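You operate a simulated robot arm through the tools that you are given. There is no shell and no other tool.

Carry out the task below with a simulated robot arm. There is one attempt and no reset: what you move stays moved.

TASK
Strap the carton into the fixture over the grey foam pad.
Fine: carton pushed close up to the stop, pad on top, strap over it, buckle lever down.

The check looks at the end state, three seconds after you hand in, the way a careful person would. Anything else that was tipped, shoved, dropped, spilled or broken makes it a failure.

THE ROBOT
A 7-joint arm with a three-finger gripper, fixed in place. Base frame: the origin is at the foot of the arm, x ahead of it, y to its left, z up; the work surface is at about z = 850. Readings come in mm, rad, newtons and seconds.
With the tool pointing down near the work surface it reaches from about 100 to 860 mm from the base axis. Its first joint turns from -2.897 to 2.897 rad. Payload 2.94 kg.
The TCP is the grasp point between the finger pads, 30 mm short of the fingertips. In the tool frame z runs along the fingers and y along their closing line. Largest opening 132 mm; the body of the gripper starts 107 mm behind the TCP.
Orientation is that of the tool frame in the base frame, as a unit quaternion [w, x, y, z]. With the fingers straight down and closing along the base's y, the tool's x points along the base's -x, its y along +y and its z along -z.

THE INTERFACE
- The arm moves only by the tool step_arm. Its argument "series" is text: rows parted by semicolons, each of 7 numbers parted by spaces: the turn, a rotation vector about the tool's x, y, z in units of 120 degrees (1.0 is 120 degrees), then the shift along the tool's x, y, z in units of 200 mm (1.0 is 200 mm), then the finger opening in mm, from 0 to 132. In form: rx ry rz x y z jaw; .... A call has 1 to 20 rows; each row is the pose to reach, as a shift and turn from the pose commanded when the call began, along the tool's axes at that moment. A call with a number of a shift or a turn outside -1 to 1 is refused whole. Rows are played at 5 a second. More than 50 mm and 0.15 rad between two rows, or a gripper value outside its range, and nothing of the call is played. Where a pose cannot be reached the arm comes as near as it can. A force on the tool above 90 N (or 10 N above the force at the start of the call, whichever is more), or a blocked arm, ends the call early, and 0.2 s more pass. Each finger halts on what it meets, pressing with about 21 N; the grip force reading is that of the motor and also rises with nothing between the fingers. The clock runs only during rows and for 0.2 s after the last one: add rows that repeat a pose to give the fingers time. It gives the time, the measured TCP pose, the force on the tool (base axes), the opening and the grip force at its end, in the units of the frame above (readings bear some noise), with the torque about the TCP (base axes, N m) and any sound that the robot's microphone picked up, and new pictures: "show" is both (left out), scene, wrist or none.
- Cameras (640 x 400 px; columns grow to the right, rows downward): "scene" is fixed at [49.3, 499.6, 1588]; the picture's right is [-0.72, -0.69, 0.00], its down [-0.45, 0.47, -0.75] and it looks along [0.52, -0.54, -0.66] (base axes); focal length 262 px, centre (320, 200). "wrist" rides on the gripper at [72, 3, -144] in the tool frame; the picture's right is [-0.04, 1.00, 0.00], its down [-0.88, -0.04, -0.48] and it looks along [-0.47, -0.02, 0.88] (tool axes); focal length 256 px, centre (320, 200).
- slide_trunk(by): slides the trunk up (or, below 0, down) by that many mm; the arm rides with it, the base frame stays. It gives what a move gives, with no picture.
- point_at(camera, pixels): for up to 12 pixels [column, row] of the newest picture of that camera ("zoom" is the newest enlarged one), the place [x, y, z] in the base frame of the surface seen there, good to about 3 mm. No time passes.
- inspect(camera, box): a new picture of the part [left, top, right, bottom] of that camera's present view, enlarged. No time passes.
- sign_off(): hands the job in; it is judged then, once.

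Leave the gripper open and the arm clear of the work at the hand-in unless told otherwise.

The tools are called after "Request:" as a command line: name --argument value ..., lists and objects as JSON in quotes. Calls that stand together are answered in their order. step_arm: Moves the arm, as the interface text tells. Its arguments: {"type":"object","properties":{"series":{"type":"string"},"show":{"type":"string","enum":["both","scene","wrist","none"]}},"required":["series"]} The other tools are called the same way: slide_trunk (by) slides the trunk up or down; point_at (camera, pixels) gives the place of the surface under pixels of a picture; inspect (camera, box) takes an enlarged picture of a part of a camera's view; sign_off () hands the job in.

At the start:

```text
clock: 0.0
ee_pos: [500.5, -206.9, 1358.5]
tcp_rot: [-0.001, 0.0, 1.0, 0.0]
contact_force: [1.1, 0.6, -0.6]
wrist_torque: [-0.01, 0.01, 0.05]
finger_gap: 131.9
grip_force: 0.1
trunk travel left (down, up): [-450.0, 90.0]
```

scene: 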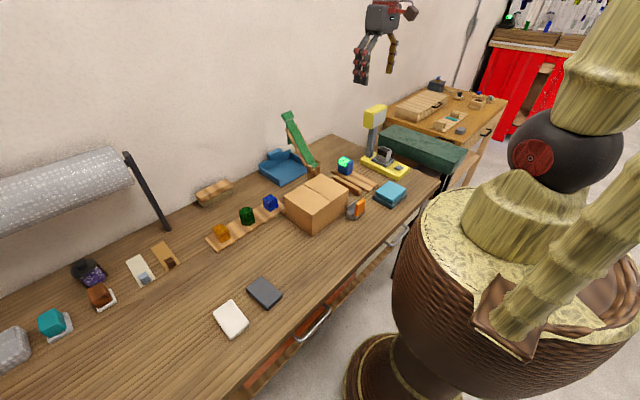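
wrist: 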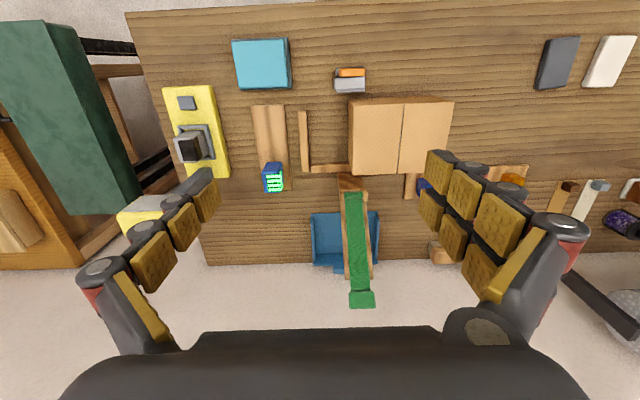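

I see a brown carton near scene pixel (315,203), a dark grey flat pad at (264,292), a white pad at (230,318), a green strap-like arm at (298,140), and an orange/grey buckle at (356,208). I'll enlarge these areas before moving anything.

Request:
inspect --camera "scene" --box '[240, 100, 440, 240]'

Request:
inspect --camera "wrist" --box '[220, 20, 480, 320]'

Request:
inspect --camera "scene" --box '[0, 200, 320, 400]'

```text
2.86 times, centred on (340, 170) of scene
```

zoom: 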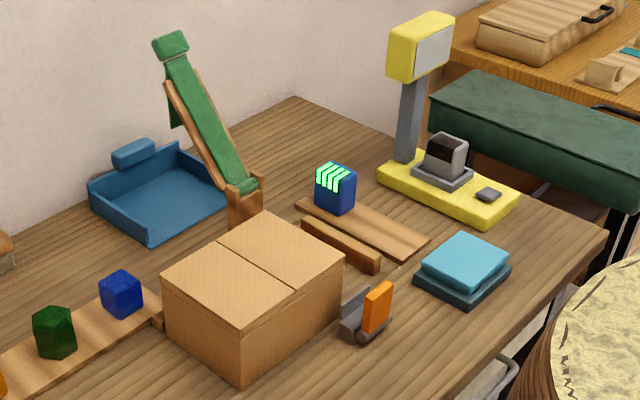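

```text
1.33 times, centred on (350, 170) of wrist
```

zoom: 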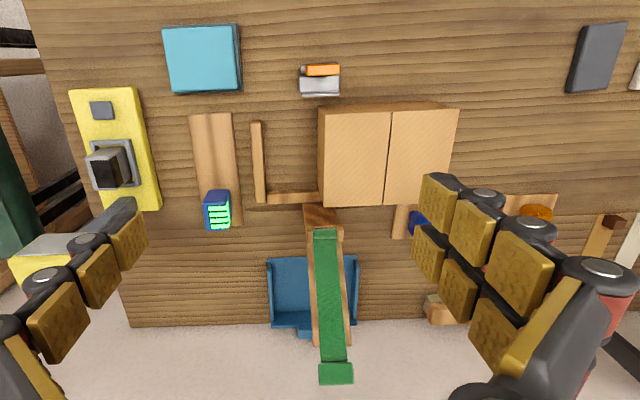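

```text
2.00 times, centred on (160, 300) of scene
```

zoom: 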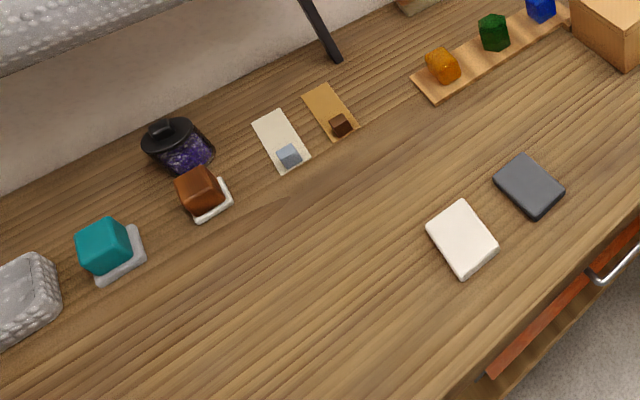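

The fixture seems to be an L-shaped wooden stop, a post with the green hinged strap, and an orange buckle lever opposite it. Next I'll measure these parts on the wrist and scene pictures.

Request:
point_at --camera "wrist" --pixels '[[304, 114], [304, 168], [325, 168], [345, 168], [352, 102], [400, 102], [449, 103], [352, 172], [402, 172], [446, 172], [376, 135], [425, 135]]'

Request:
point_at --camera "wrist" --pixels '[[350, 72], [350, 86], [337, 80], [363, 80], [350, 182], [352, 200], [356, 240], [360, 275], [362, 298], [556, 62], [610, 62], [262, 62]]'

Request:
point_at --camera "scene" --pixels '[[264, 279], [247, 292], [265, 308], [282, 292], [264, 292], [230, 318], [362, 201], [351, 213], [358, 214], [290, 118], [300, 140], [317, 170]]'

```text
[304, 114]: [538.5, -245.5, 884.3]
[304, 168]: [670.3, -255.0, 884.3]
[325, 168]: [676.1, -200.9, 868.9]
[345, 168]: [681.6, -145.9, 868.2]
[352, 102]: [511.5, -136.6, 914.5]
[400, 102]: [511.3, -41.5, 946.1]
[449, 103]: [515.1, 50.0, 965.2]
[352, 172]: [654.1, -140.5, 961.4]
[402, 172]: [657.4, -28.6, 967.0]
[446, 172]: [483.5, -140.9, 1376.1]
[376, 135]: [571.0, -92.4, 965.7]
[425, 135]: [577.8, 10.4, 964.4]
```

```text
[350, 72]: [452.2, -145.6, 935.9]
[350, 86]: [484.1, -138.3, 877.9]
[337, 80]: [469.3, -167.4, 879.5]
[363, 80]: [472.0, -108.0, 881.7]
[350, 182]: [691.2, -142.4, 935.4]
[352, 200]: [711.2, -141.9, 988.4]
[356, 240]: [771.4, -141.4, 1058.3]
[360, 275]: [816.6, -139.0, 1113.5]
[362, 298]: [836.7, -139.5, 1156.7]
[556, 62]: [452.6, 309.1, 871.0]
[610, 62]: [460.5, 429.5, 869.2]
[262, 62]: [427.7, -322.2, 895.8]
```

```text
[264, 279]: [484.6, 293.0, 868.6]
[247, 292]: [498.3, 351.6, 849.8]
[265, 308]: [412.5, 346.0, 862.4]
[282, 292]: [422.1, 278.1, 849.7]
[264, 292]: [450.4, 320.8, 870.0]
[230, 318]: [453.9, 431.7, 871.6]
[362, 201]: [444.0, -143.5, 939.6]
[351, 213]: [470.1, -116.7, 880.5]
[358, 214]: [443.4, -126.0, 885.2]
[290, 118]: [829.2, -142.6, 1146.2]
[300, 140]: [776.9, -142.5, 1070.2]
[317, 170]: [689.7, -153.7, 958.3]
```

The carton spans about x 510–660 and y −138 to +50, with its top at z≈965. The stop bar is at y≈−250, so the carton must slide about 100 mm toward −y. The strap line is at y≈−142 and the buckle at x≈444–484. I'll zoom in on the strap, buckle and pads next.

Request:
inspect --camera "scene" --box '[320, 180, 400, 230]'

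Request:
inspect --camera "scene" --box '[250, 100, 350, 190]'

Request:
inspect --camera "scene" --box '[200, 265, 300, 345]'

Request:
inspect --camera "wrist" --box '[290, 50, 420, 130]'

```text
8.00 times, centred on (360, 205) of scene
```

zoom: 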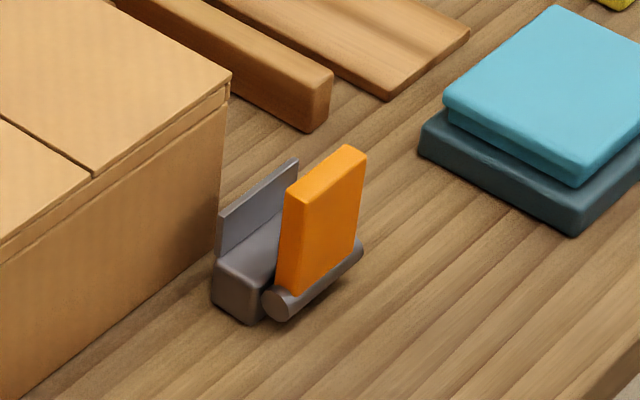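

```text
4.44 times, centred on (300, 145) of scene
```

zoom: 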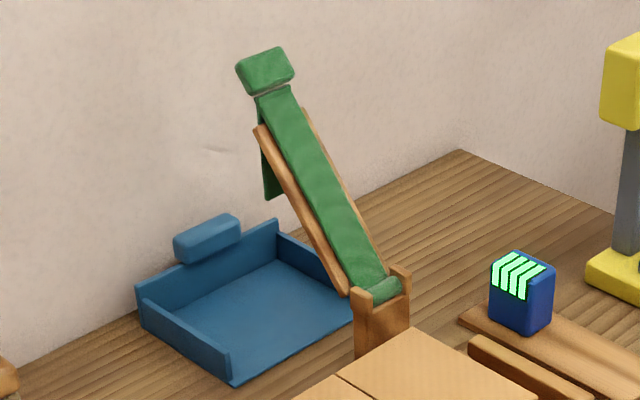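

```text
5.00 times, centred on (250, 305) of scene
```

zoom: 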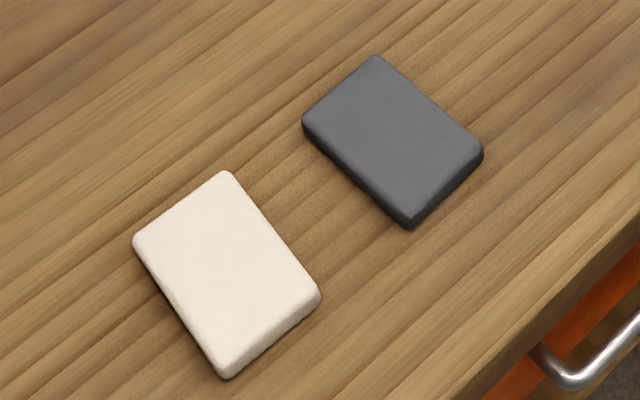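

```text
4.92 times, centred on (355, 90) of wrist
```

zoom: 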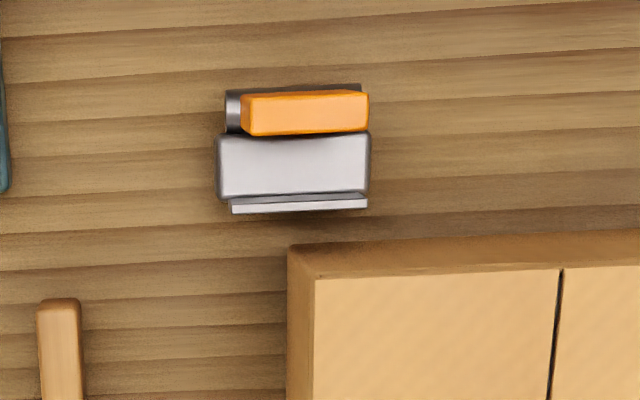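

The strap looks like a long link resting on wooden rails, with a green end block and a hanging tail flap behind it. The buckle is a grey base with an upright plate and an orange lever. I'll measure the strap tail, the wall, the pads and the carton edges.

Request:
point_at --camera "scene" --pixels '[[311, 131], [311, 140], [311.5, 144], [306, 114], [313, 114], [309.5, 117], [313, 122], [320, 135], [333, 165], [337, 163], [309, 133], [325, 163]]'

Request:
inspect --camera "scene" --box '[285, 105, 345, 185]'

```text
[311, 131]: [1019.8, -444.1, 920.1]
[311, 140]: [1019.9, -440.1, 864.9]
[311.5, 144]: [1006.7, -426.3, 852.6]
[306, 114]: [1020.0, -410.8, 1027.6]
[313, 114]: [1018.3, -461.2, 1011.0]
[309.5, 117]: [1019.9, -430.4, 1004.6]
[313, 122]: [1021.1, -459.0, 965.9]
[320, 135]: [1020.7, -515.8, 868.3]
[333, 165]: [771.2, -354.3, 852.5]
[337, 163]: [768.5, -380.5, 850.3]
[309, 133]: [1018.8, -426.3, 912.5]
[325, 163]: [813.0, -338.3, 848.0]
```

```text
5.00 times, centred on (315, 145) of scene
```

zoom: 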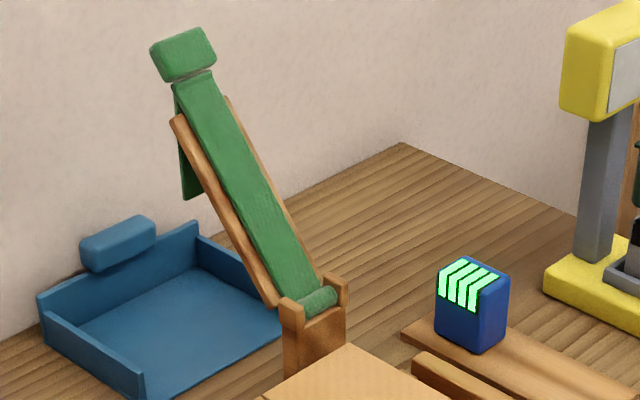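

Request:
point_at --camera "zoom" --pixels '[[185, 55], [162, 68], [205, 60], [182, 38], [190, 85], [230, 150], [300, 270], [318, 298], [188, 160], [190, 195], [180, 125], [330, 325]]'

Request:
inspect --camera "wrist" --box '[290, 160, 420, 320]'

```text
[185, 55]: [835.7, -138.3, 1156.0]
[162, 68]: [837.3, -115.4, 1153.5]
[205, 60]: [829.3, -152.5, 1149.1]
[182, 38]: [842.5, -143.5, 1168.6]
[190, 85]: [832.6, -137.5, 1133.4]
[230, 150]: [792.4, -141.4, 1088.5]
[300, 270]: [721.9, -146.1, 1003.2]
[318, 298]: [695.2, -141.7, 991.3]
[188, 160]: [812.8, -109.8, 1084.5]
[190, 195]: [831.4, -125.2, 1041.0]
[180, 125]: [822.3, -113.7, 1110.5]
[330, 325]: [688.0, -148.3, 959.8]
```

```text
2.50 times, centred on (355, 240) of wrist
```

zoom: 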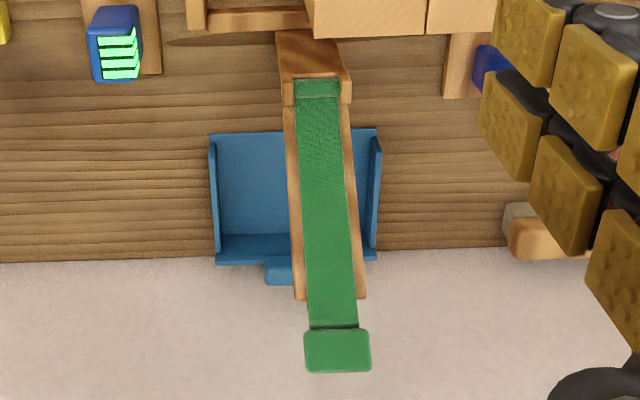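

The hinge is at about (696, −142, 988) and the strap is about 220 mm long, with a tail about 100 mm long. Next I'll move the hand lower and nearer, to about (430, −150, 1180), for a close look at the fixture. That is well clear of everything.

Request:
step_arm --series "0 0 0 0.06 0.05 0.15 132; 0 0 0 0.12 0.1 0.3 132; 0 0 0 0.18 0.15 0.45 132; 0 0 0 0.24 0.2 0.6 132; 0 0 0 0.3 0.25 0.75 132; 0 0 0 0.35 0.285 0.89 132; 0 0 0 0.35 0.285 0.89 132" --show "both"

```text
clock: 1.6
ee_pos: [429.3, -148.4, 1178.8]
tcp_rot: [0.001, 0.0, 1.0, 0.0]
contact_force: [1.1, 0.2, -0.2]
wrist_torque: [-0.01, -0.03, -0.02]
finger_gap: 132.0
grip_force: 0.2
trunk travel left (down, up): [-450.0, 90.0]
```

scene: 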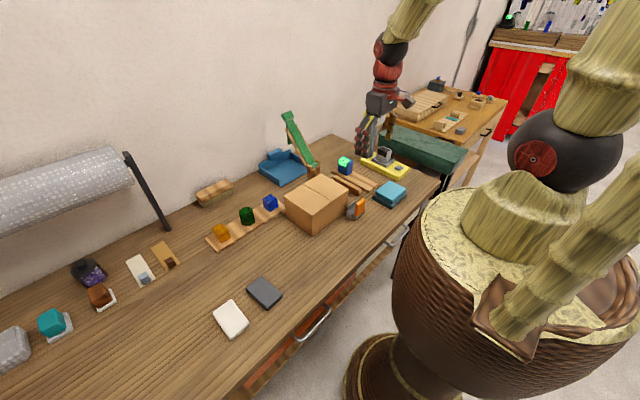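
wrist: 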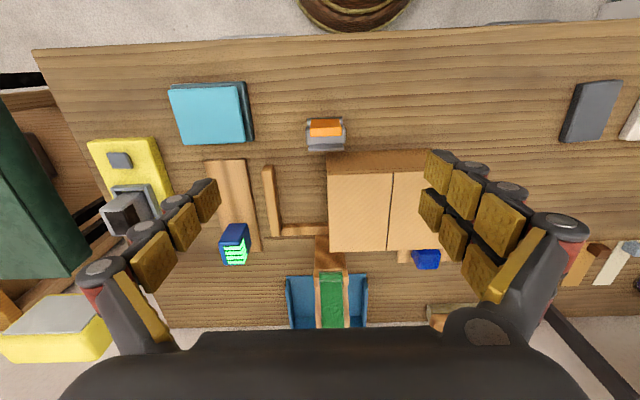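

I now have a nearer view of the fixture. I'll enlarge the stop and guide corner and the buckle.

Request:
inspect --camera "wrist" --box '[240, 100, 460, 290]'

Request:
point_at --camera "wrist" --pixels '[[264, 168], [275, 168], [268, 172], [277, 230], [300, 226], [300, 236], [325, 231], [322, 240], [330, 150], [330, 158], [330, 248], [394, 240]]'

Request:
inspect --camera "wrist" --box '[285, 100, 365, 165]'

```text
2.11 times, centred on (350, 195) of wrist
```

zoom: 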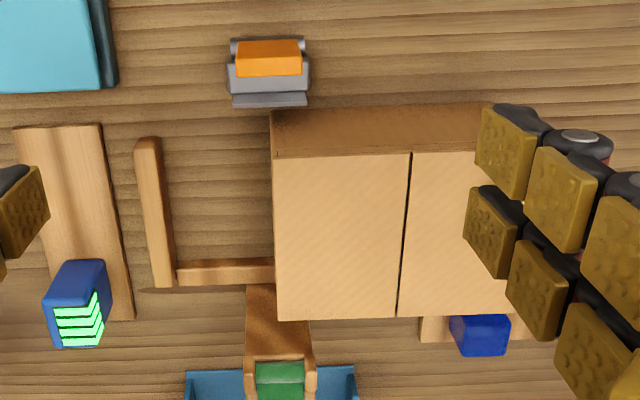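

```text
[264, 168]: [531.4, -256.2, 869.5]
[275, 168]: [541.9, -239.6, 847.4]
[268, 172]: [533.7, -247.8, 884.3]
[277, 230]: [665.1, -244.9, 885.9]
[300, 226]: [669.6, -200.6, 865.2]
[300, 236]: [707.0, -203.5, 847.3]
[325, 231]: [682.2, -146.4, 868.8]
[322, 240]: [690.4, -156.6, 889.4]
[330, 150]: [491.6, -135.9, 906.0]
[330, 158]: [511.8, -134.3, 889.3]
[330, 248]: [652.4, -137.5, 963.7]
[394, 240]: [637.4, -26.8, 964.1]
```

```text
6.15 times, centred on (325, 132) of wrist
```

zoom: 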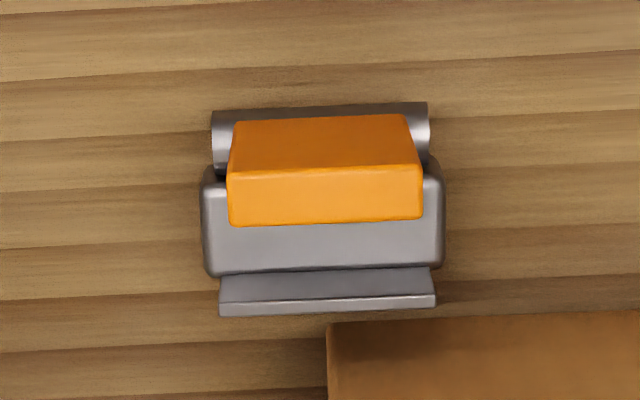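

I'll measure the buckle parts on the newest enlarged picture.

Request:
point_at --camera "zoom" --pixels '[[320, 140], [325, 195], [235, 195], [415, 190], [325, 245], [215, 240], [435, 240], [325, 285], [325, 308], [222, 145], [330, 350], [420, 130]]'

Request:
inspect --camera "wrist" --box '[310, 140, 450, 260]'

```text
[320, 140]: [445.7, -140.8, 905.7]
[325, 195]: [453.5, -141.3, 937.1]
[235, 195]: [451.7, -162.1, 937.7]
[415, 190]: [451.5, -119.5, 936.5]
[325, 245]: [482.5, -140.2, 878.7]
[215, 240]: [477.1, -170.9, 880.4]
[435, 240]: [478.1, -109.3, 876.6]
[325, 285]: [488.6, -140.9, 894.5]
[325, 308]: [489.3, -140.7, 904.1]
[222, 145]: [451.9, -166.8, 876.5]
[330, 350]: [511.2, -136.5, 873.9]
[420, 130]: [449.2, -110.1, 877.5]
```

```text
3.33 times, centred on (380, 200) of wrist
```

zoom: 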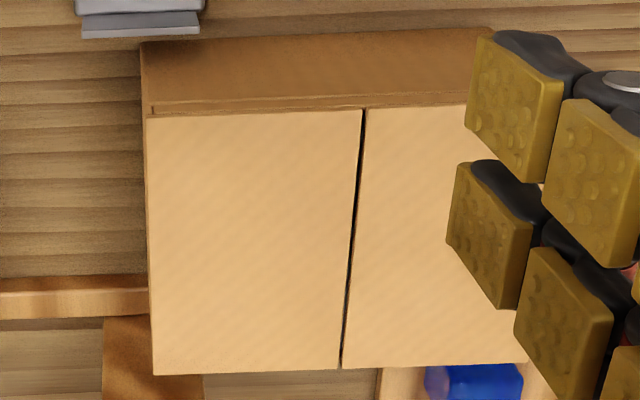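

The buckle reads as follows:
- Lever at x≈445–458, top z≈937.
- Base top z≈878.
- Upright plate at x≈489, top z≈905.

Now I'll turn the hand by 90° so the fingers close along base x, while moving toward y≈+52 at the same height. From there I can look at the +y face of the carton and then at the buckle from the side.

Request:
step_arm --series "0 0 0.0682 -0.018 0.091 0 132; 0 0 0.1364 -0.036 0.182 0 132; 0 0 0.2045 -0.055 0.273 0 132; 0 0 0.2727 -0.073 0.364 0 132; 0 0 0.3409 -0.091 0.455 0 132; 0 0 0.4091 -0.109 0.545 0 132; 0 0 0.4773 -0.127 0.636 0 132; 0 0 0.5455 -0.145 0.727 0 132; 0 0 0.6136 -0.164 0.818 0 132; 0 0 0.6818 -0.182 0.909 0 132; 0 0 0.75 -0.2 1.0 0 132; 0 0 0.75 -0.2 1.0 0 132" --show "both"

```text
clock: 4.2
ee_pos: [471.5, 48.9, 1182.5]
tcp_rot: [0.0, 0.708, 0.706, 0.0]
contact_force: [-0.1, 0.0, 0.9]
wrist_torque: [0.02, -0.03, 0.01]
finger_gap: 132.0
grip_force: 0.0
trunk travel left (down, up): [-450.0, 90.0]
```

scene: 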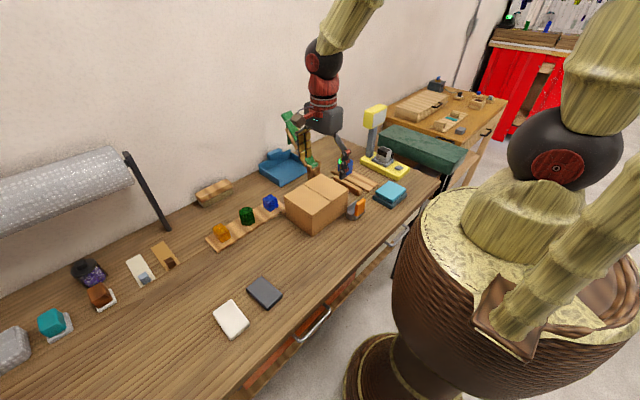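
wrist: 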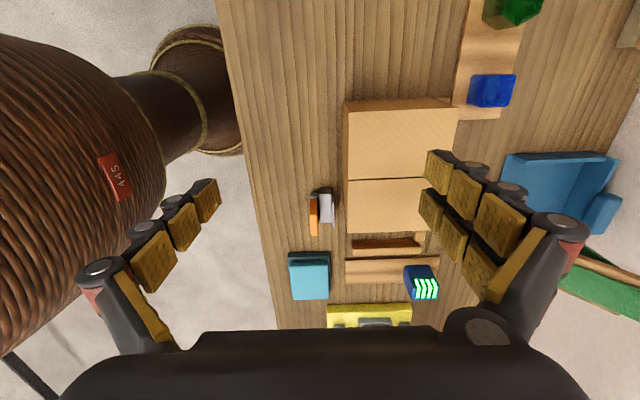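

The wrist picture now has right = +x and down = −y. The carton top is at (345–458, 100–232), and the rail with the blue cube is at (490, 90), just beyond the carton's far +y corner. I'll measure them.

Request:
point_at --camera "wrist" --pixels '[[346, 104], [346, 97], [453, 100], [350, 140], [350, 230], [420, 230], [455, 110], [456, 60], [490, 90], [470, 92], [480, 116], [458, 116]]'

Request:
inspect --camera "wrist" --box '[300, 60, 540, 210]'

Request:
inspect --camera "wrist" --box '[280, 170, 380, 260]'

```text
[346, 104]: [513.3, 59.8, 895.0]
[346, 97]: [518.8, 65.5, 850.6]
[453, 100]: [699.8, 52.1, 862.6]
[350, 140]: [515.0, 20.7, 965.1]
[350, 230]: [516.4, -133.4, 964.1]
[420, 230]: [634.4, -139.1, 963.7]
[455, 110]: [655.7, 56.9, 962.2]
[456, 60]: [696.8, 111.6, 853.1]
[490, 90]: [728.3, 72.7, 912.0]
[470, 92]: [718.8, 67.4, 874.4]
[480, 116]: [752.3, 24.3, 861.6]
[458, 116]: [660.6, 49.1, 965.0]
```

```text
2.67 times, centred on (420, 135) of wrist
```

zoom: 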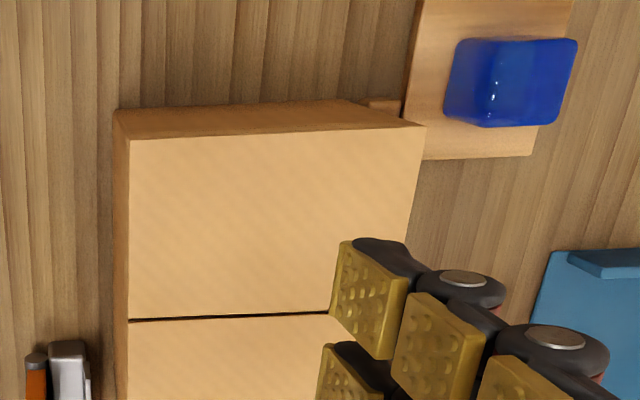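

```text
4.44 times, centred on (330, 215) of wrist
```

zoom: 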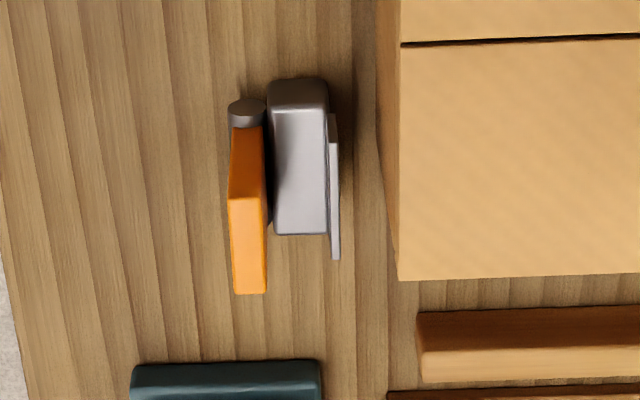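

The carton top spans x≈513–660 and y≈−140 to +58. The stop's inner face is at y≈−240, so the push is about 98 mm. I'll bring the hand to (586, 110) beside the +y face, with the fingers 104 mm apart along x, and start going down. The rail begins at x≈697 and stays clear.

Request:
step_arm --series "0 0 0 0.1 0.19 0 104; 0 0 0 0.2 0.38 0 104; 0 0 0 0.305 0.572 0 104; 0 0 0 0.305 0.572 0.2 104; 0 0 0 0.305 0.572 0.4 104; 0 0 0 0.305 0.572 0.6 104; 0 0 0 0.305 0.572 0.8 104; 0 0 0 0.305 0.572 0.91 104; 0 0 0 0.305 0.572 0.91 104" --show "both"

```text
clock: 6.2
ee_pos: [586.8, 109.2, 996.8]
tcp_rot: [0.0, 0.707, 0.707, 0.001]
contact_force: [0.4, -0.3, -0.1]
wrist_torque: [0.0, 0.02, 0.01]
finger_gap: 103.8
grip_force: 0.0
trunk travel left (down, up): [-450.0, 90.0]
```

scene: 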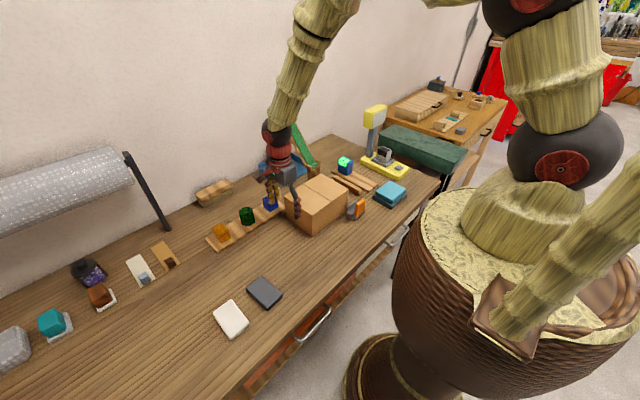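
wrist: 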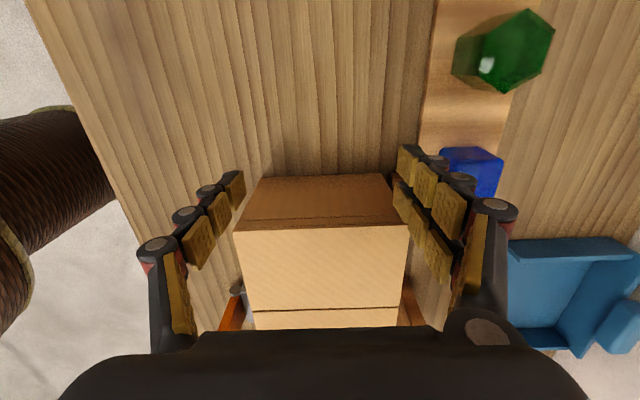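

The fingers straddle x≈529 and 643 beside the carton's +y face and are clear of the rail. Now I'll go down so the fingertips sit about 15 mm above the bench, then move gently toward the face.

Request:
step_arm --series "0 0 0 0 0 0.2 104; 0 0 0 0 0 0.4 104; 0 0 0 0 0 0.5 104; 0 0 0 -0.06 0 0.5 104; 0 0 0 -0.12 0 0.5 104; 0 0 0 -0.12 0 0.5 104" --show "both"

```text
clock: 7.6
ee_pos: [584.1, 87.7, 900.0]
tcp_rot: [0.0, 0.707, 0.707, 0.001]
contact_force: [0.0, 0.1, 0.4]
wrist_torque: [-0.02, -0.02, -0.01]
finger_gap: 104.1
grip_force: 0.1
trunk travel left (down, up): [-450.0, 90.0]
```

scene: 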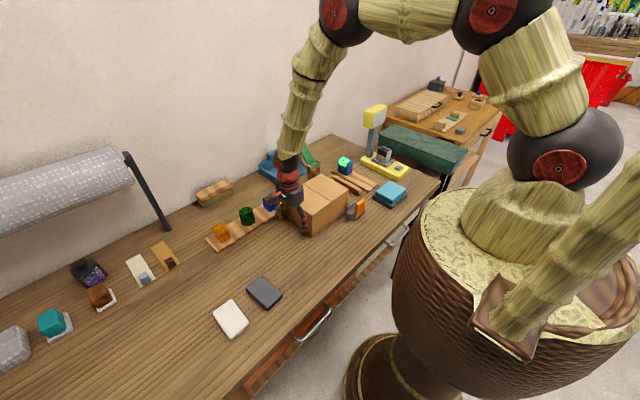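
wrist: 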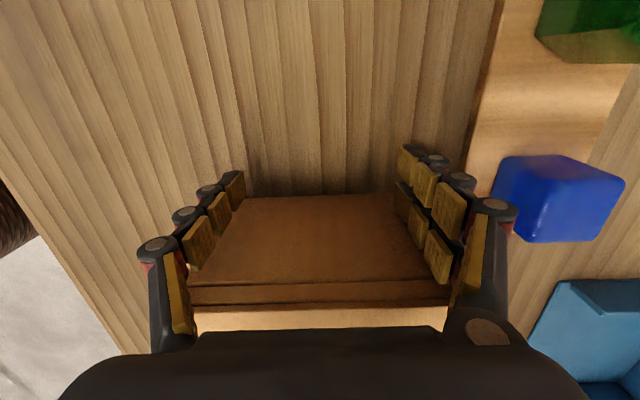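

No contact yet, with TCP y=87.7. I'll push slowly along −y by about 60 mm and watch the force.

Request:
step_arm --series "0 0 0 -0.04 0 0 104; 0 0 0 -0.08 0 0 104; 0 0 0 -0.11 0 0 104; 0 0 0 -0.14 0 0 104; 0 0 0 -0.17 0 0 104; 0 0 0 -0.2 0 0 104; 0 0 0 -0.23 0 0 104; 0 0 0 -0.26 0 0 104; 0 0 0 -0.29 0 0 104; 0 0 0 -0.32 0 0 104" --show "both"

```text
clock: 9.8
ee_pos: [584.9, 22.0, 898.5]
tcp_rot: [0.0, 0.708, 0.706, -0.001]
contact_force: [0.5, 4.5, 0.3]
wrist_torque: [0.1, 0.0, 0.02]
finger_gap: 104.5
grip_force: 0.3
trunk travel left (down, up): [-450.0, 90.0]
```

scene: 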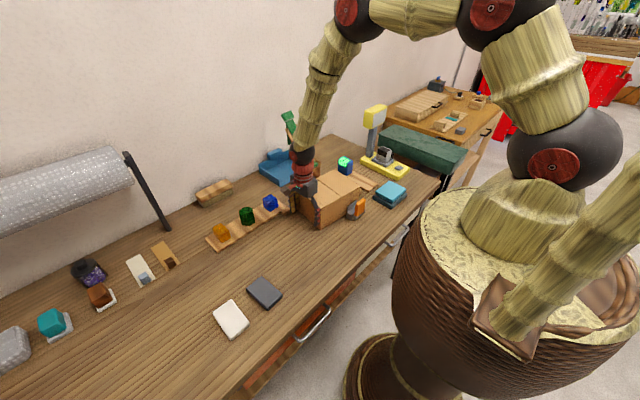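
wrist: 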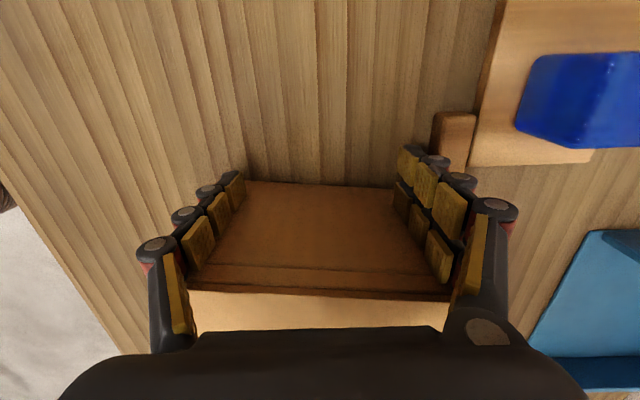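

The carton is sliding at about 4.5 N. The guide's end, at wrist pixel (453,135), stays clear of the right finger. I'll continue about 42 mm, slower near the end.

Request:
step_arm --series "0 0 0 -0.03 0 0 104; 0 0 0 -0.06 0 0 104; 0 0 0 -0.09 0 0 104; 0 0 0 -0.12 0 0 104; 0 0 0 -0.15 0 0 104; 0 0 0 -0.17 0 0 104; 0 0 0 -0.19 0 0 104; 0 0 0 -0.21 0 0 104" --show "both"

```text
clock: 11.6
ee_pos: [585.4, -18.8, 900.0]
tcp_rot: [0.0, 0.707, 0.707, 0.0]
contact_force: [-0.4, 6.7, 0.3]
wrist_torque: [0.1, -0.01, 0.07]
finger_gap: 104.2
grip_force: 0.4
trunk travel left (down, up): [-450.0, 90.0]
```

scene: 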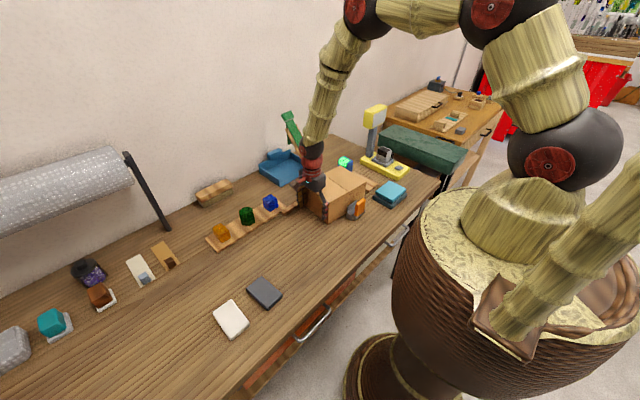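
wrist: 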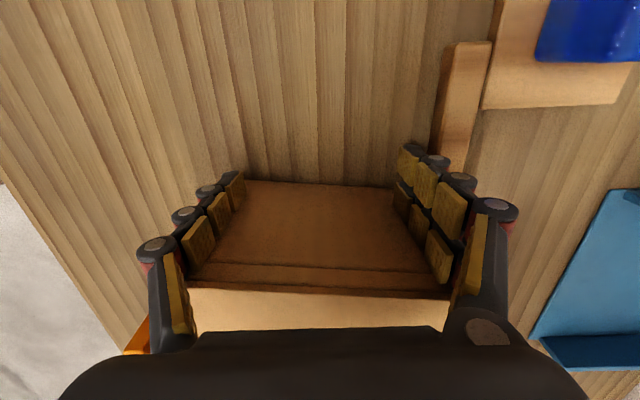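

Force is 6.7 N, still sliding. I'll creep on in 2 mm rows for 10 mm and check the force.

Request:
step_arm --series "0 0 0 -0.01 0 0 104; 0 0 0 -0.02 0 0 104; 0 0 0 -0.03 0 0 104; 0 0 0 -0.04 0 0 104; 0 0 0 -0.05 0 0 104; 0 0 0 -0.05 0 0 104" --show "none"

```text
clock: 12.9
ee_pos: [583.3, -19.3, 898.1]
tcp_rot: [-0.001, 0.704, 0.711, -0.001]
contact_force: [-3.5, 62.8, 7.8]
wrist_torque: [0.61, -0.3, 1.67]
finger_gap: 104.9
grip_force: 1.1
trunk travel left (down, up): [-450.0, 90.0]
stopped in row 6: the force on the tool passed its limit at 91 N (the readings are from after the stop); the commanded pose is now the measured one
```

The force jumped to 91 N at TCP y≈−19, so the carton has hit something, maybe the stop. I'll back off and look before pushing any more.

Request:
step_arm --series "0 0 0 0.05 0 0 104; 0 0 0 0.15 0 0 104; 0 0 0 0.3 0 0 104; 0 0 0 0.3 0 -0.2 104; 0 0 0 0.3 0 -0.4 104; 0 0 0 0.3 0 -0.6 104; 0 0 0 0.3 0 -0.8 104; 0 0 0 0.3 0 -1.0 104; 0 0 0 0.3 0 -1.0 104" --show "both"

```text
clock: 14.9
ee_pos: [586.0, 32.9, 1098.4]
tcp_rot: [-0.001, 0.705, 0.709, -0.001]
contact_force: [0.2, 0.1, 0.5]
wrist_torque: [0.02, 0.0, -0.02]
finger_gap: 103.9
grip_force: 0.0
trunk travel left (down, up): [-450.0, 90.0]
```

scene: 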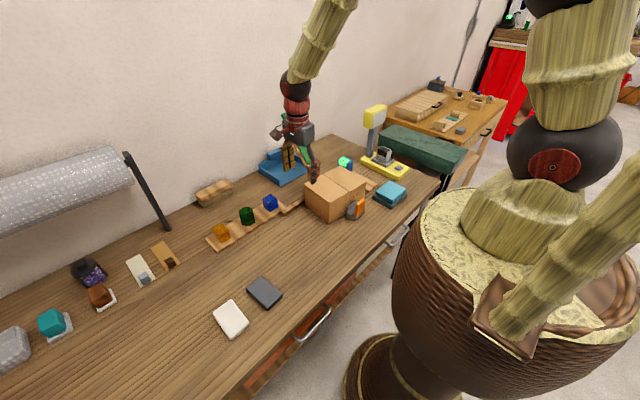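
wrist: 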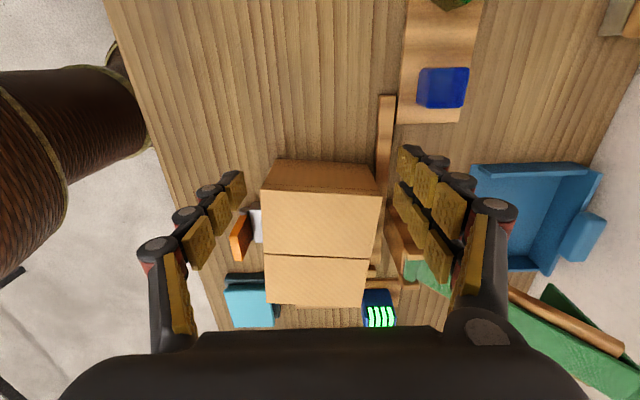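

Request:
inspect --camera "wrist" --box '[220, 140, 420, 320]'

Request:
inspect --camera "scene" --box '[290, 150, 410, 230]'

Request:
point_at --camera "wrist" --pixels '[[270, 165], [320, 165], [370, 165], [268, 200], [375, 200], [269, 300], [360, 302], [315, 302], [384, 110], [376, 110], [372, 287], [320, 191]]'

```text
2.22 times, centred on (320, 230) of wrist
```

zoom: 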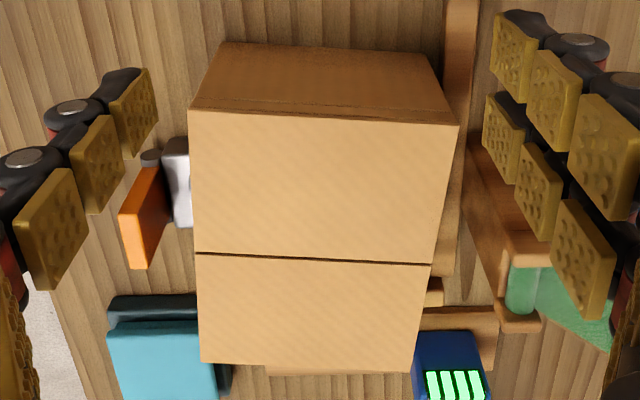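

```text
5.00 times, centred on (350, 190) of scene
```

zoom: 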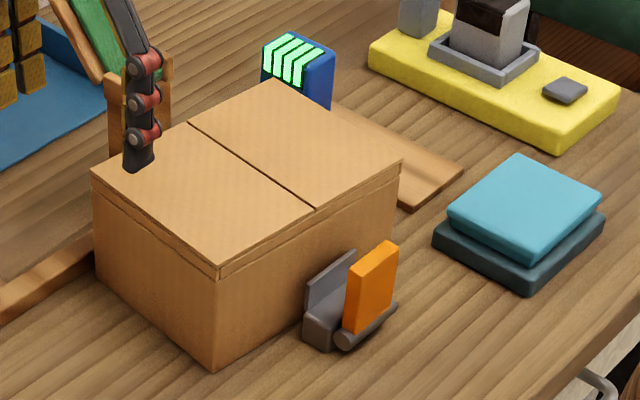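

```text
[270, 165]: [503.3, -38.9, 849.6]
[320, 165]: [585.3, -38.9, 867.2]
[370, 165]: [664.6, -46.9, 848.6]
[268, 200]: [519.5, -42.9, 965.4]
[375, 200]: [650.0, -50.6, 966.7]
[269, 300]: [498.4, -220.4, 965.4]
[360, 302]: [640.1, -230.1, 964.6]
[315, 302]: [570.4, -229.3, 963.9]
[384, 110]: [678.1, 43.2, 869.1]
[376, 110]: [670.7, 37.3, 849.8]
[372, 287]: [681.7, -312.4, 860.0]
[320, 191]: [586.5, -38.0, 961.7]
```

The top is at y≈−40 on the +y edge. The carton has yawed about 6° clockwise (seen from above), so only its far −y corner touches the stop. The hand seems to have two fingers on one side and one on the other, so the pushing faces are uneven. I'll square the carton up by pushing +x with closed fingers on its −x face near the −y end, then pushing −y at mid-face. First I'll turn the hand back and move over there, staying high.

Request:
step_arm --series "0 0 -0.0682 -0.091 -0.071 0 60; 0 0 -0.1364 -0.182 -0.142 0 40; 0 0 -0.2045 -0.273 -0.213 0 20; 0 0 -0.2727 -0.364 -0.284 0 0; 0 0 -0.3409 -0.455 -0.355 0 0; 0 0 -0.4091 -0.545 -0.425 0 0; 0 0 -0.4773 -0.636 -0.496 0 0; 0 0 -0.5455 -0.727 -0.567 0 0; 0 0 -0.6136 -0.818 -0.638 0 0; 0 0 -0.6818 -0.909 -0.709 0 0; 0 0 -0.75 -1.0 -0.78 0 0; 0 0 -0.75 -1.0 -0.78 0 0" --show "both"

```text
clock: 17.6
ee_pos: [429.6, -168.9, 1098.4]
tcp_rot: [-0.001, -0.003, 1.0, 0.0]
contact_force: [0.6, -0.3, 1.2]
wrist_torque: [-0.02, 0.03, -0.01]
finger_gap: 0.2
grip_force: 21.1
trunk travel left (down, up): [-450.0, 90.0]
```

scene: 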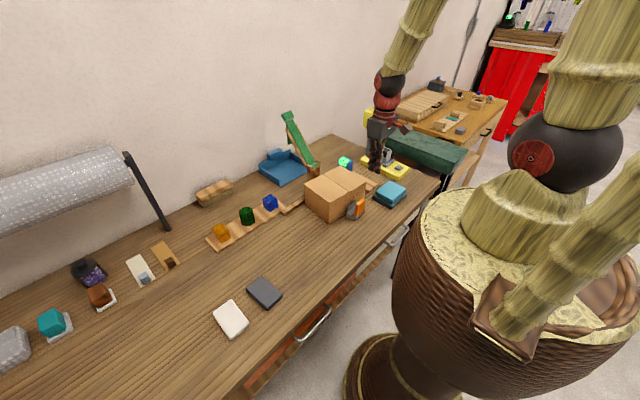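
wrist: 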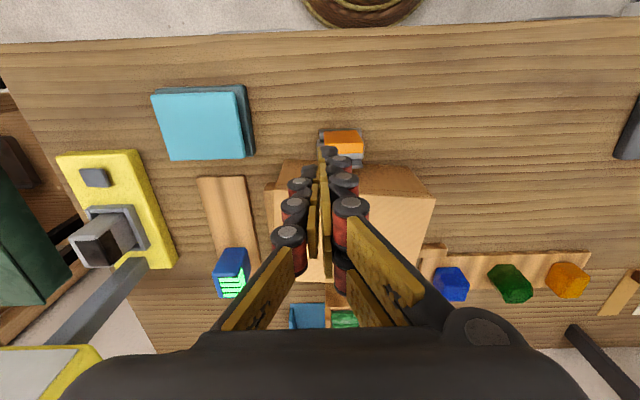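

The fingers are closed and the hand is over the buckle at z≈1098. I'll check the carton and the free spaces in this view.

Request:
inspect --camera "wrist" --box '[230, 110, 450, 290]'

Request:
inspect --camera "scene" --box '[290, 150, 410, 230]'

Request:
point_at --camera "wrist" --pixels '[[270, 190], [276, 192], [284, 163], [380, 170], [425, 190], [250, 155], [240, 88], [205, 180], [248, 180], [270, 240], [285, 275], [415, 265]]'

```text
2.22 times, centred on (340, 200) of wrist
```

zoom: 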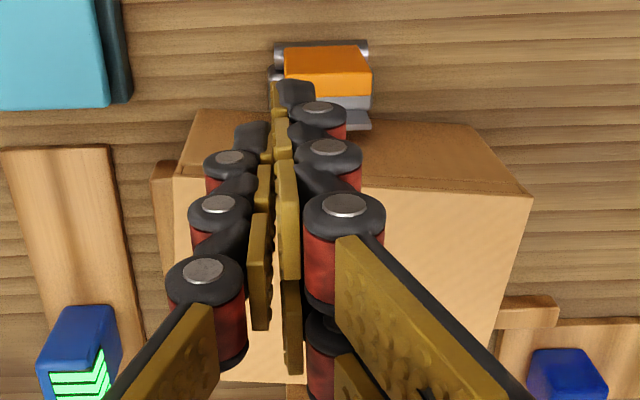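

```text
5.00 times, centred on (350, 190) of scene
```

zoom: 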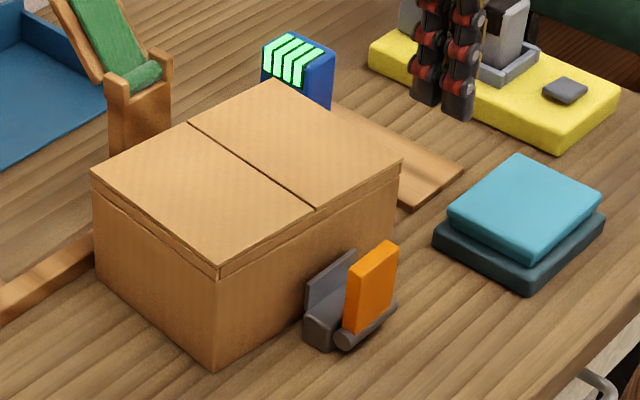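

```text
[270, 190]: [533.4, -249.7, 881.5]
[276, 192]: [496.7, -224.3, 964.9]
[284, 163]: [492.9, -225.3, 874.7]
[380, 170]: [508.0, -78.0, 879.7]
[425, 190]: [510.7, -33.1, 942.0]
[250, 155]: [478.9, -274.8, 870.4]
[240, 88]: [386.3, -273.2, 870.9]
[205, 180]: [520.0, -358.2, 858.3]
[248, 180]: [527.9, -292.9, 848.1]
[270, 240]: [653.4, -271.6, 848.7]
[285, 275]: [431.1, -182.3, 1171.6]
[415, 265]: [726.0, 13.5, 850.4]
```

The −x face runs from x≈493 at y=−225 to x≈508 at y=−78, which confirms about 6° of yaw. I'll shift to y≈−213, between the buckle (y>−171) and the teal blocks (y<−273), and then lower to z≈905.

Request:
step_arm --series "0 0 0 0 -0.11 0 0; 0 0 0 0 -0.22 0 0; 0 0 0 0 -0.22 0.2 0; 0 0 0 0 -0.22 0.4 0; 0 0 0 0 -0.22 0.6 0; 0 0 0 0 -0.22 0.8 0; 0 0 0 0 -0.22 0.965 0; 0 0 0 0 -0.22 0.965 0" --show "both"

```text
clock: 19.4
ee_pos: [427.9, -210.5, 906.1]
tcp_rot: [-0.002, -0.002, 1.0, 0.0]
contact_force: [0.0, 1.3, 0.6]
wrist_torque: [-0.01, -0.01, 0.01]
finger_gap: 0.0
grip_force: 21.3
trunk travel left (down, up): [-450.0, 90.0]
```

scene: 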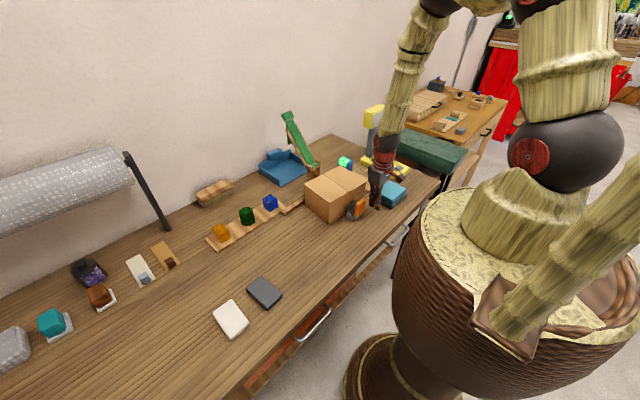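
wrist: 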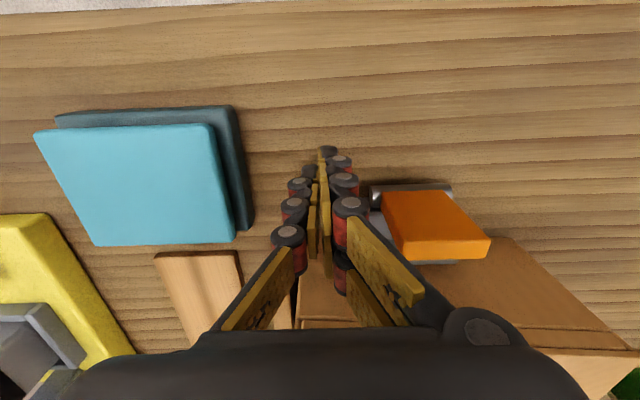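

The hand sits in the gap between the teal blocks (edge at column 253) and the buckle (edge at column 368). Now I'll move in +x slowly toward the carton face.

Request:
step_arm --series "0 0 0 -0.08 0 0 0; 0 0 0 -0.16 0 0 0; 0 0 0 -0.18 0 0 0; 0 0 0 -0.2 0 0 0; 0 0 0 -0.22 0 0 0; 0 0 0 -0.24 0 0 0" --show "wrist"

```text
clock: 20.8
ee_pos: [476.5, -211.9, 905.7]
tcp_rot: [-0.002, -0.002, 1.0, 0.002]
contact_force: [-4.4, -0.8, 0.0]
wrist_torque: [0.0, -0.19, 0.0]
finger_gap: 0.0
grip_force: 20.9
trunk travel left (down, up): [-450.0, 90.0]
```

wrist: 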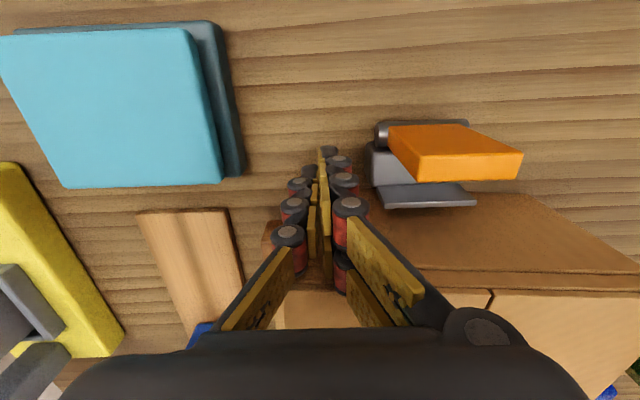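

Contact at TCP x≈476 with 4.4 N. I'll push another 8 mm and look.

Request:
step_arm --series "0 0 0 -0.01 0 0 0; 0 0 0 -0.02 0 0 0; 0 0 0 -0.03 0 0 0; 0 0 0 -0.04 0 0 0; 0 0 0 -0.04 0 0 0" --show "both"

Request:
inspect --camera "scene" --box '[290, 150, 410, 230]'

```text
clock: 21.9
ee_pos: [485.5, -211.9, 906.6]
tcp_rot: [-0.002, -0.002, 1.0, 0.001]
contact_force: [-2.8, 0.4, 1.3]
wrist_torque: [0.07, -0.2, -0.04]
finger_gap: 0.0
grip_force: 20.9
trunk travel left (down, up): [-450.0, 90.0]
```

scene: 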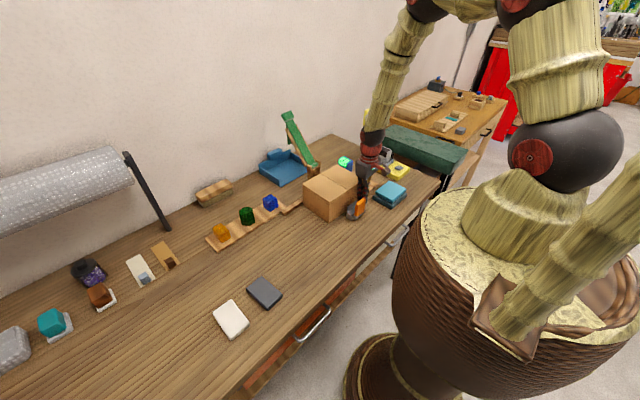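
wrist: 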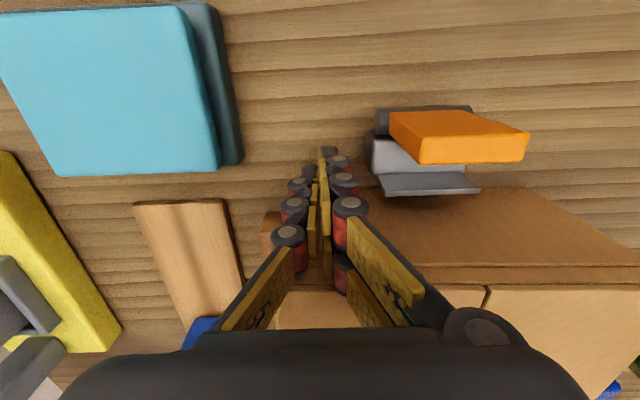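

```text
5.00 times, centred on (350, 190) of scene
```

zoom: 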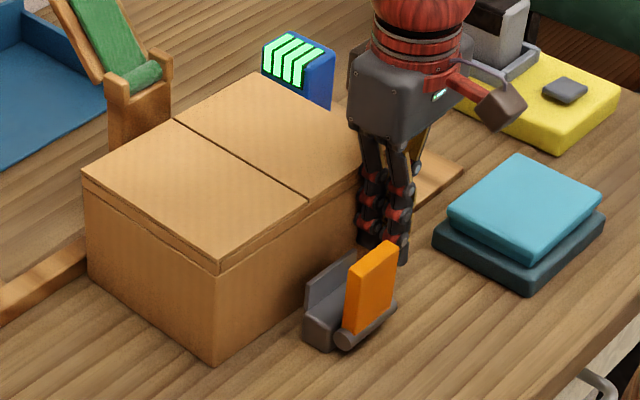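

The yaw has dropped from about 6° to about 3°. I'll push another 6 mm and look again.

Request:
step_arm --series "0 0 0 -0.01 0 0 0; 0 0 0 -0.02 0 0 0; 0 0 0 -0.03 0 0 0; 0 0 0 -0.03 0 0 0" --show "both"

Request:
inspect --camera "scene" --box '[290, 150, 410, 230]'

```text
clock: 22.9
ee_pos: [490.5, -211.1, 906.9]
tcp_rot: [0.0, -0.003, 1.0, 0.0]
contact_force: [-4.1, -1.2, 0.4]
wrist_torque: [0.01, -0.21, 0.0]
finger_gap: 0.0
grip_force: 21.0
trunk travel left (down, up): [-450.0, 90.0]
```

scene: 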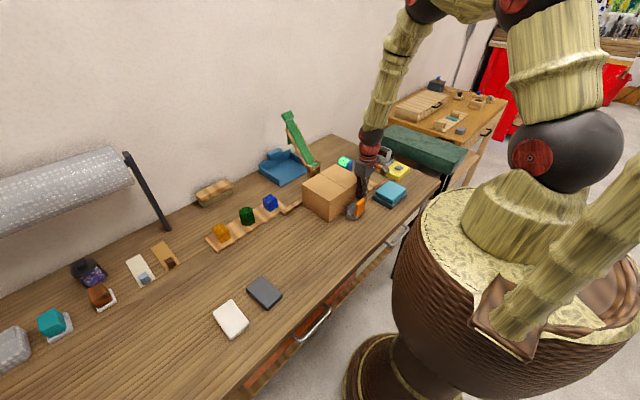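
wrist: 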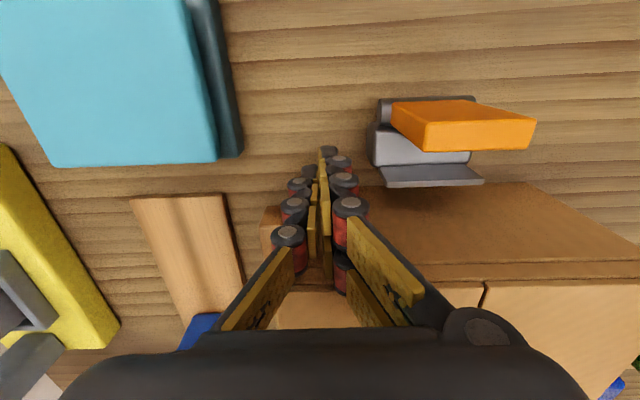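

```text
5.00 times, centred on (350, 190) of scene
```

zoom: 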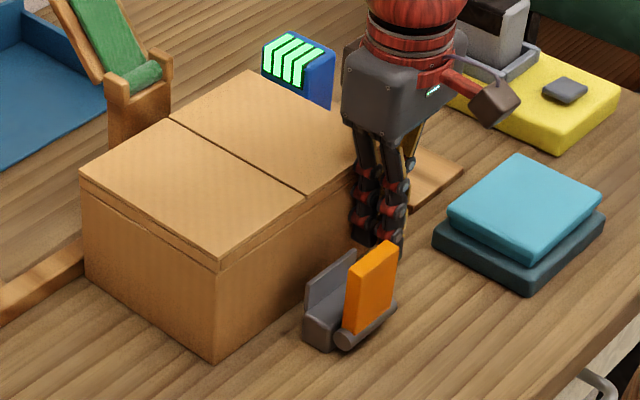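

The yaw is now about 1.5–2°. I'll measure the −x face and the carton edges from this view.

Request:
point_at --camera "wrist" --pixels '[[400, 240], [450, 240], [500, 235], [550, 235], [600, 250], [420, 215], [520, 215], [268, 235], [290, 310], [350, 320], [470, 182], [385, 175]]'

Request:
point_at --camera "scene" --pixels '[[304, 190], [310, 193], [316, 197], [322, 200], [327, 204], [333, 205], [306, 200], [318, 212], [326, 218], [303, 186], [345, 200], [340, 205]]'

```text
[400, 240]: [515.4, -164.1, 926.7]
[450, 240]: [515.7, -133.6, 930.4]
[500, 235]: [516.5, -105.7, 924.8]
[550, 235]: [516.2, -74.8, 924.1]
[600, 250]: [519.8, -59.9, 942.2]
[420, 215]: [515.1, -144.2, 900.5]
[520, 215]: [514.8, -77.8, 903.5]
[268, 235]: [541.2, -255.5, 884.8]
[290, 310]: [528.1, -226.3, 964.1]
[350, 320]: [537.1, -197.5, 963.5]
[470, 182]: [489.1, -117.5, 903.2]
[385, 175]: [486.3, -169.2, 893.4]
```

```text
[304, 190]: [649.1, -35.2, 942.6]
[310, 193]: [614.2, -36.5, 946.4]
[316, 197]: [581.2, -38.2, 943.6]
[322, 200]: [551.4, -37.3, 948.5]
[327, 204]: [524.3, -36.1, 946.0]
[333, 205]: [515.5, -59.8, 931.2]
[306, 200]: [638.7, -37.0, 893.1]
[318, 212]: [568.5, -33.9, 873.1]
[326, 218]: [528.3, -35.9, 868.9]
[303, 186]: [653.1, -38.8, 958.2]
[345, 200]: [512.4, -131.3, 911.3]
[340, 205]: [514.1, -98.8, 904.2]
```

The carton is now nearly square: the −x face is at x≈515.5 and the +y face at y≈−36.5. About 4–5 mm remain to the stop. I'll back away, lift, and bring the closed fingers round to the middle of the +y face.

Request:
step_arm --series "0 0 0 0.1 0 0 0; 0 0 0 0.25 0 0 0; 0 0 0 0.3 0 -0.2 0; 0 0 0 0.3 0 -0.4 0; 0 0 0 0.3 0 -0.6 0; 0 0 0 0.3 0 -0.8 0; 0 0 0 0.2 0.2 -0.85 0; 0 0 0 0.1 0.4 -0.85 0; 0 0 0 0 0.6 -0.85 0; 0 0 0 -0.15 0.8 -0.85 0; 0 0 0 -0.3 1.0 -0.85 0; 0 0 0 -0.3 1.0 -0.85 0" --show "none"

```text
clock: 25.6
ee_pos: [552.3, -11.6, 1076.6]
tcp_rot: [-0.002, -0.001, 1.0, 0.0]
contact_force: [-0.7, 0.5, -0.5]
wrist_torque: [0.01, 0.02, -0.05]
finger_gap: 0.0
grip_force: 21.2
trunk travel left (down, up): [-450.0, 90.0]
```

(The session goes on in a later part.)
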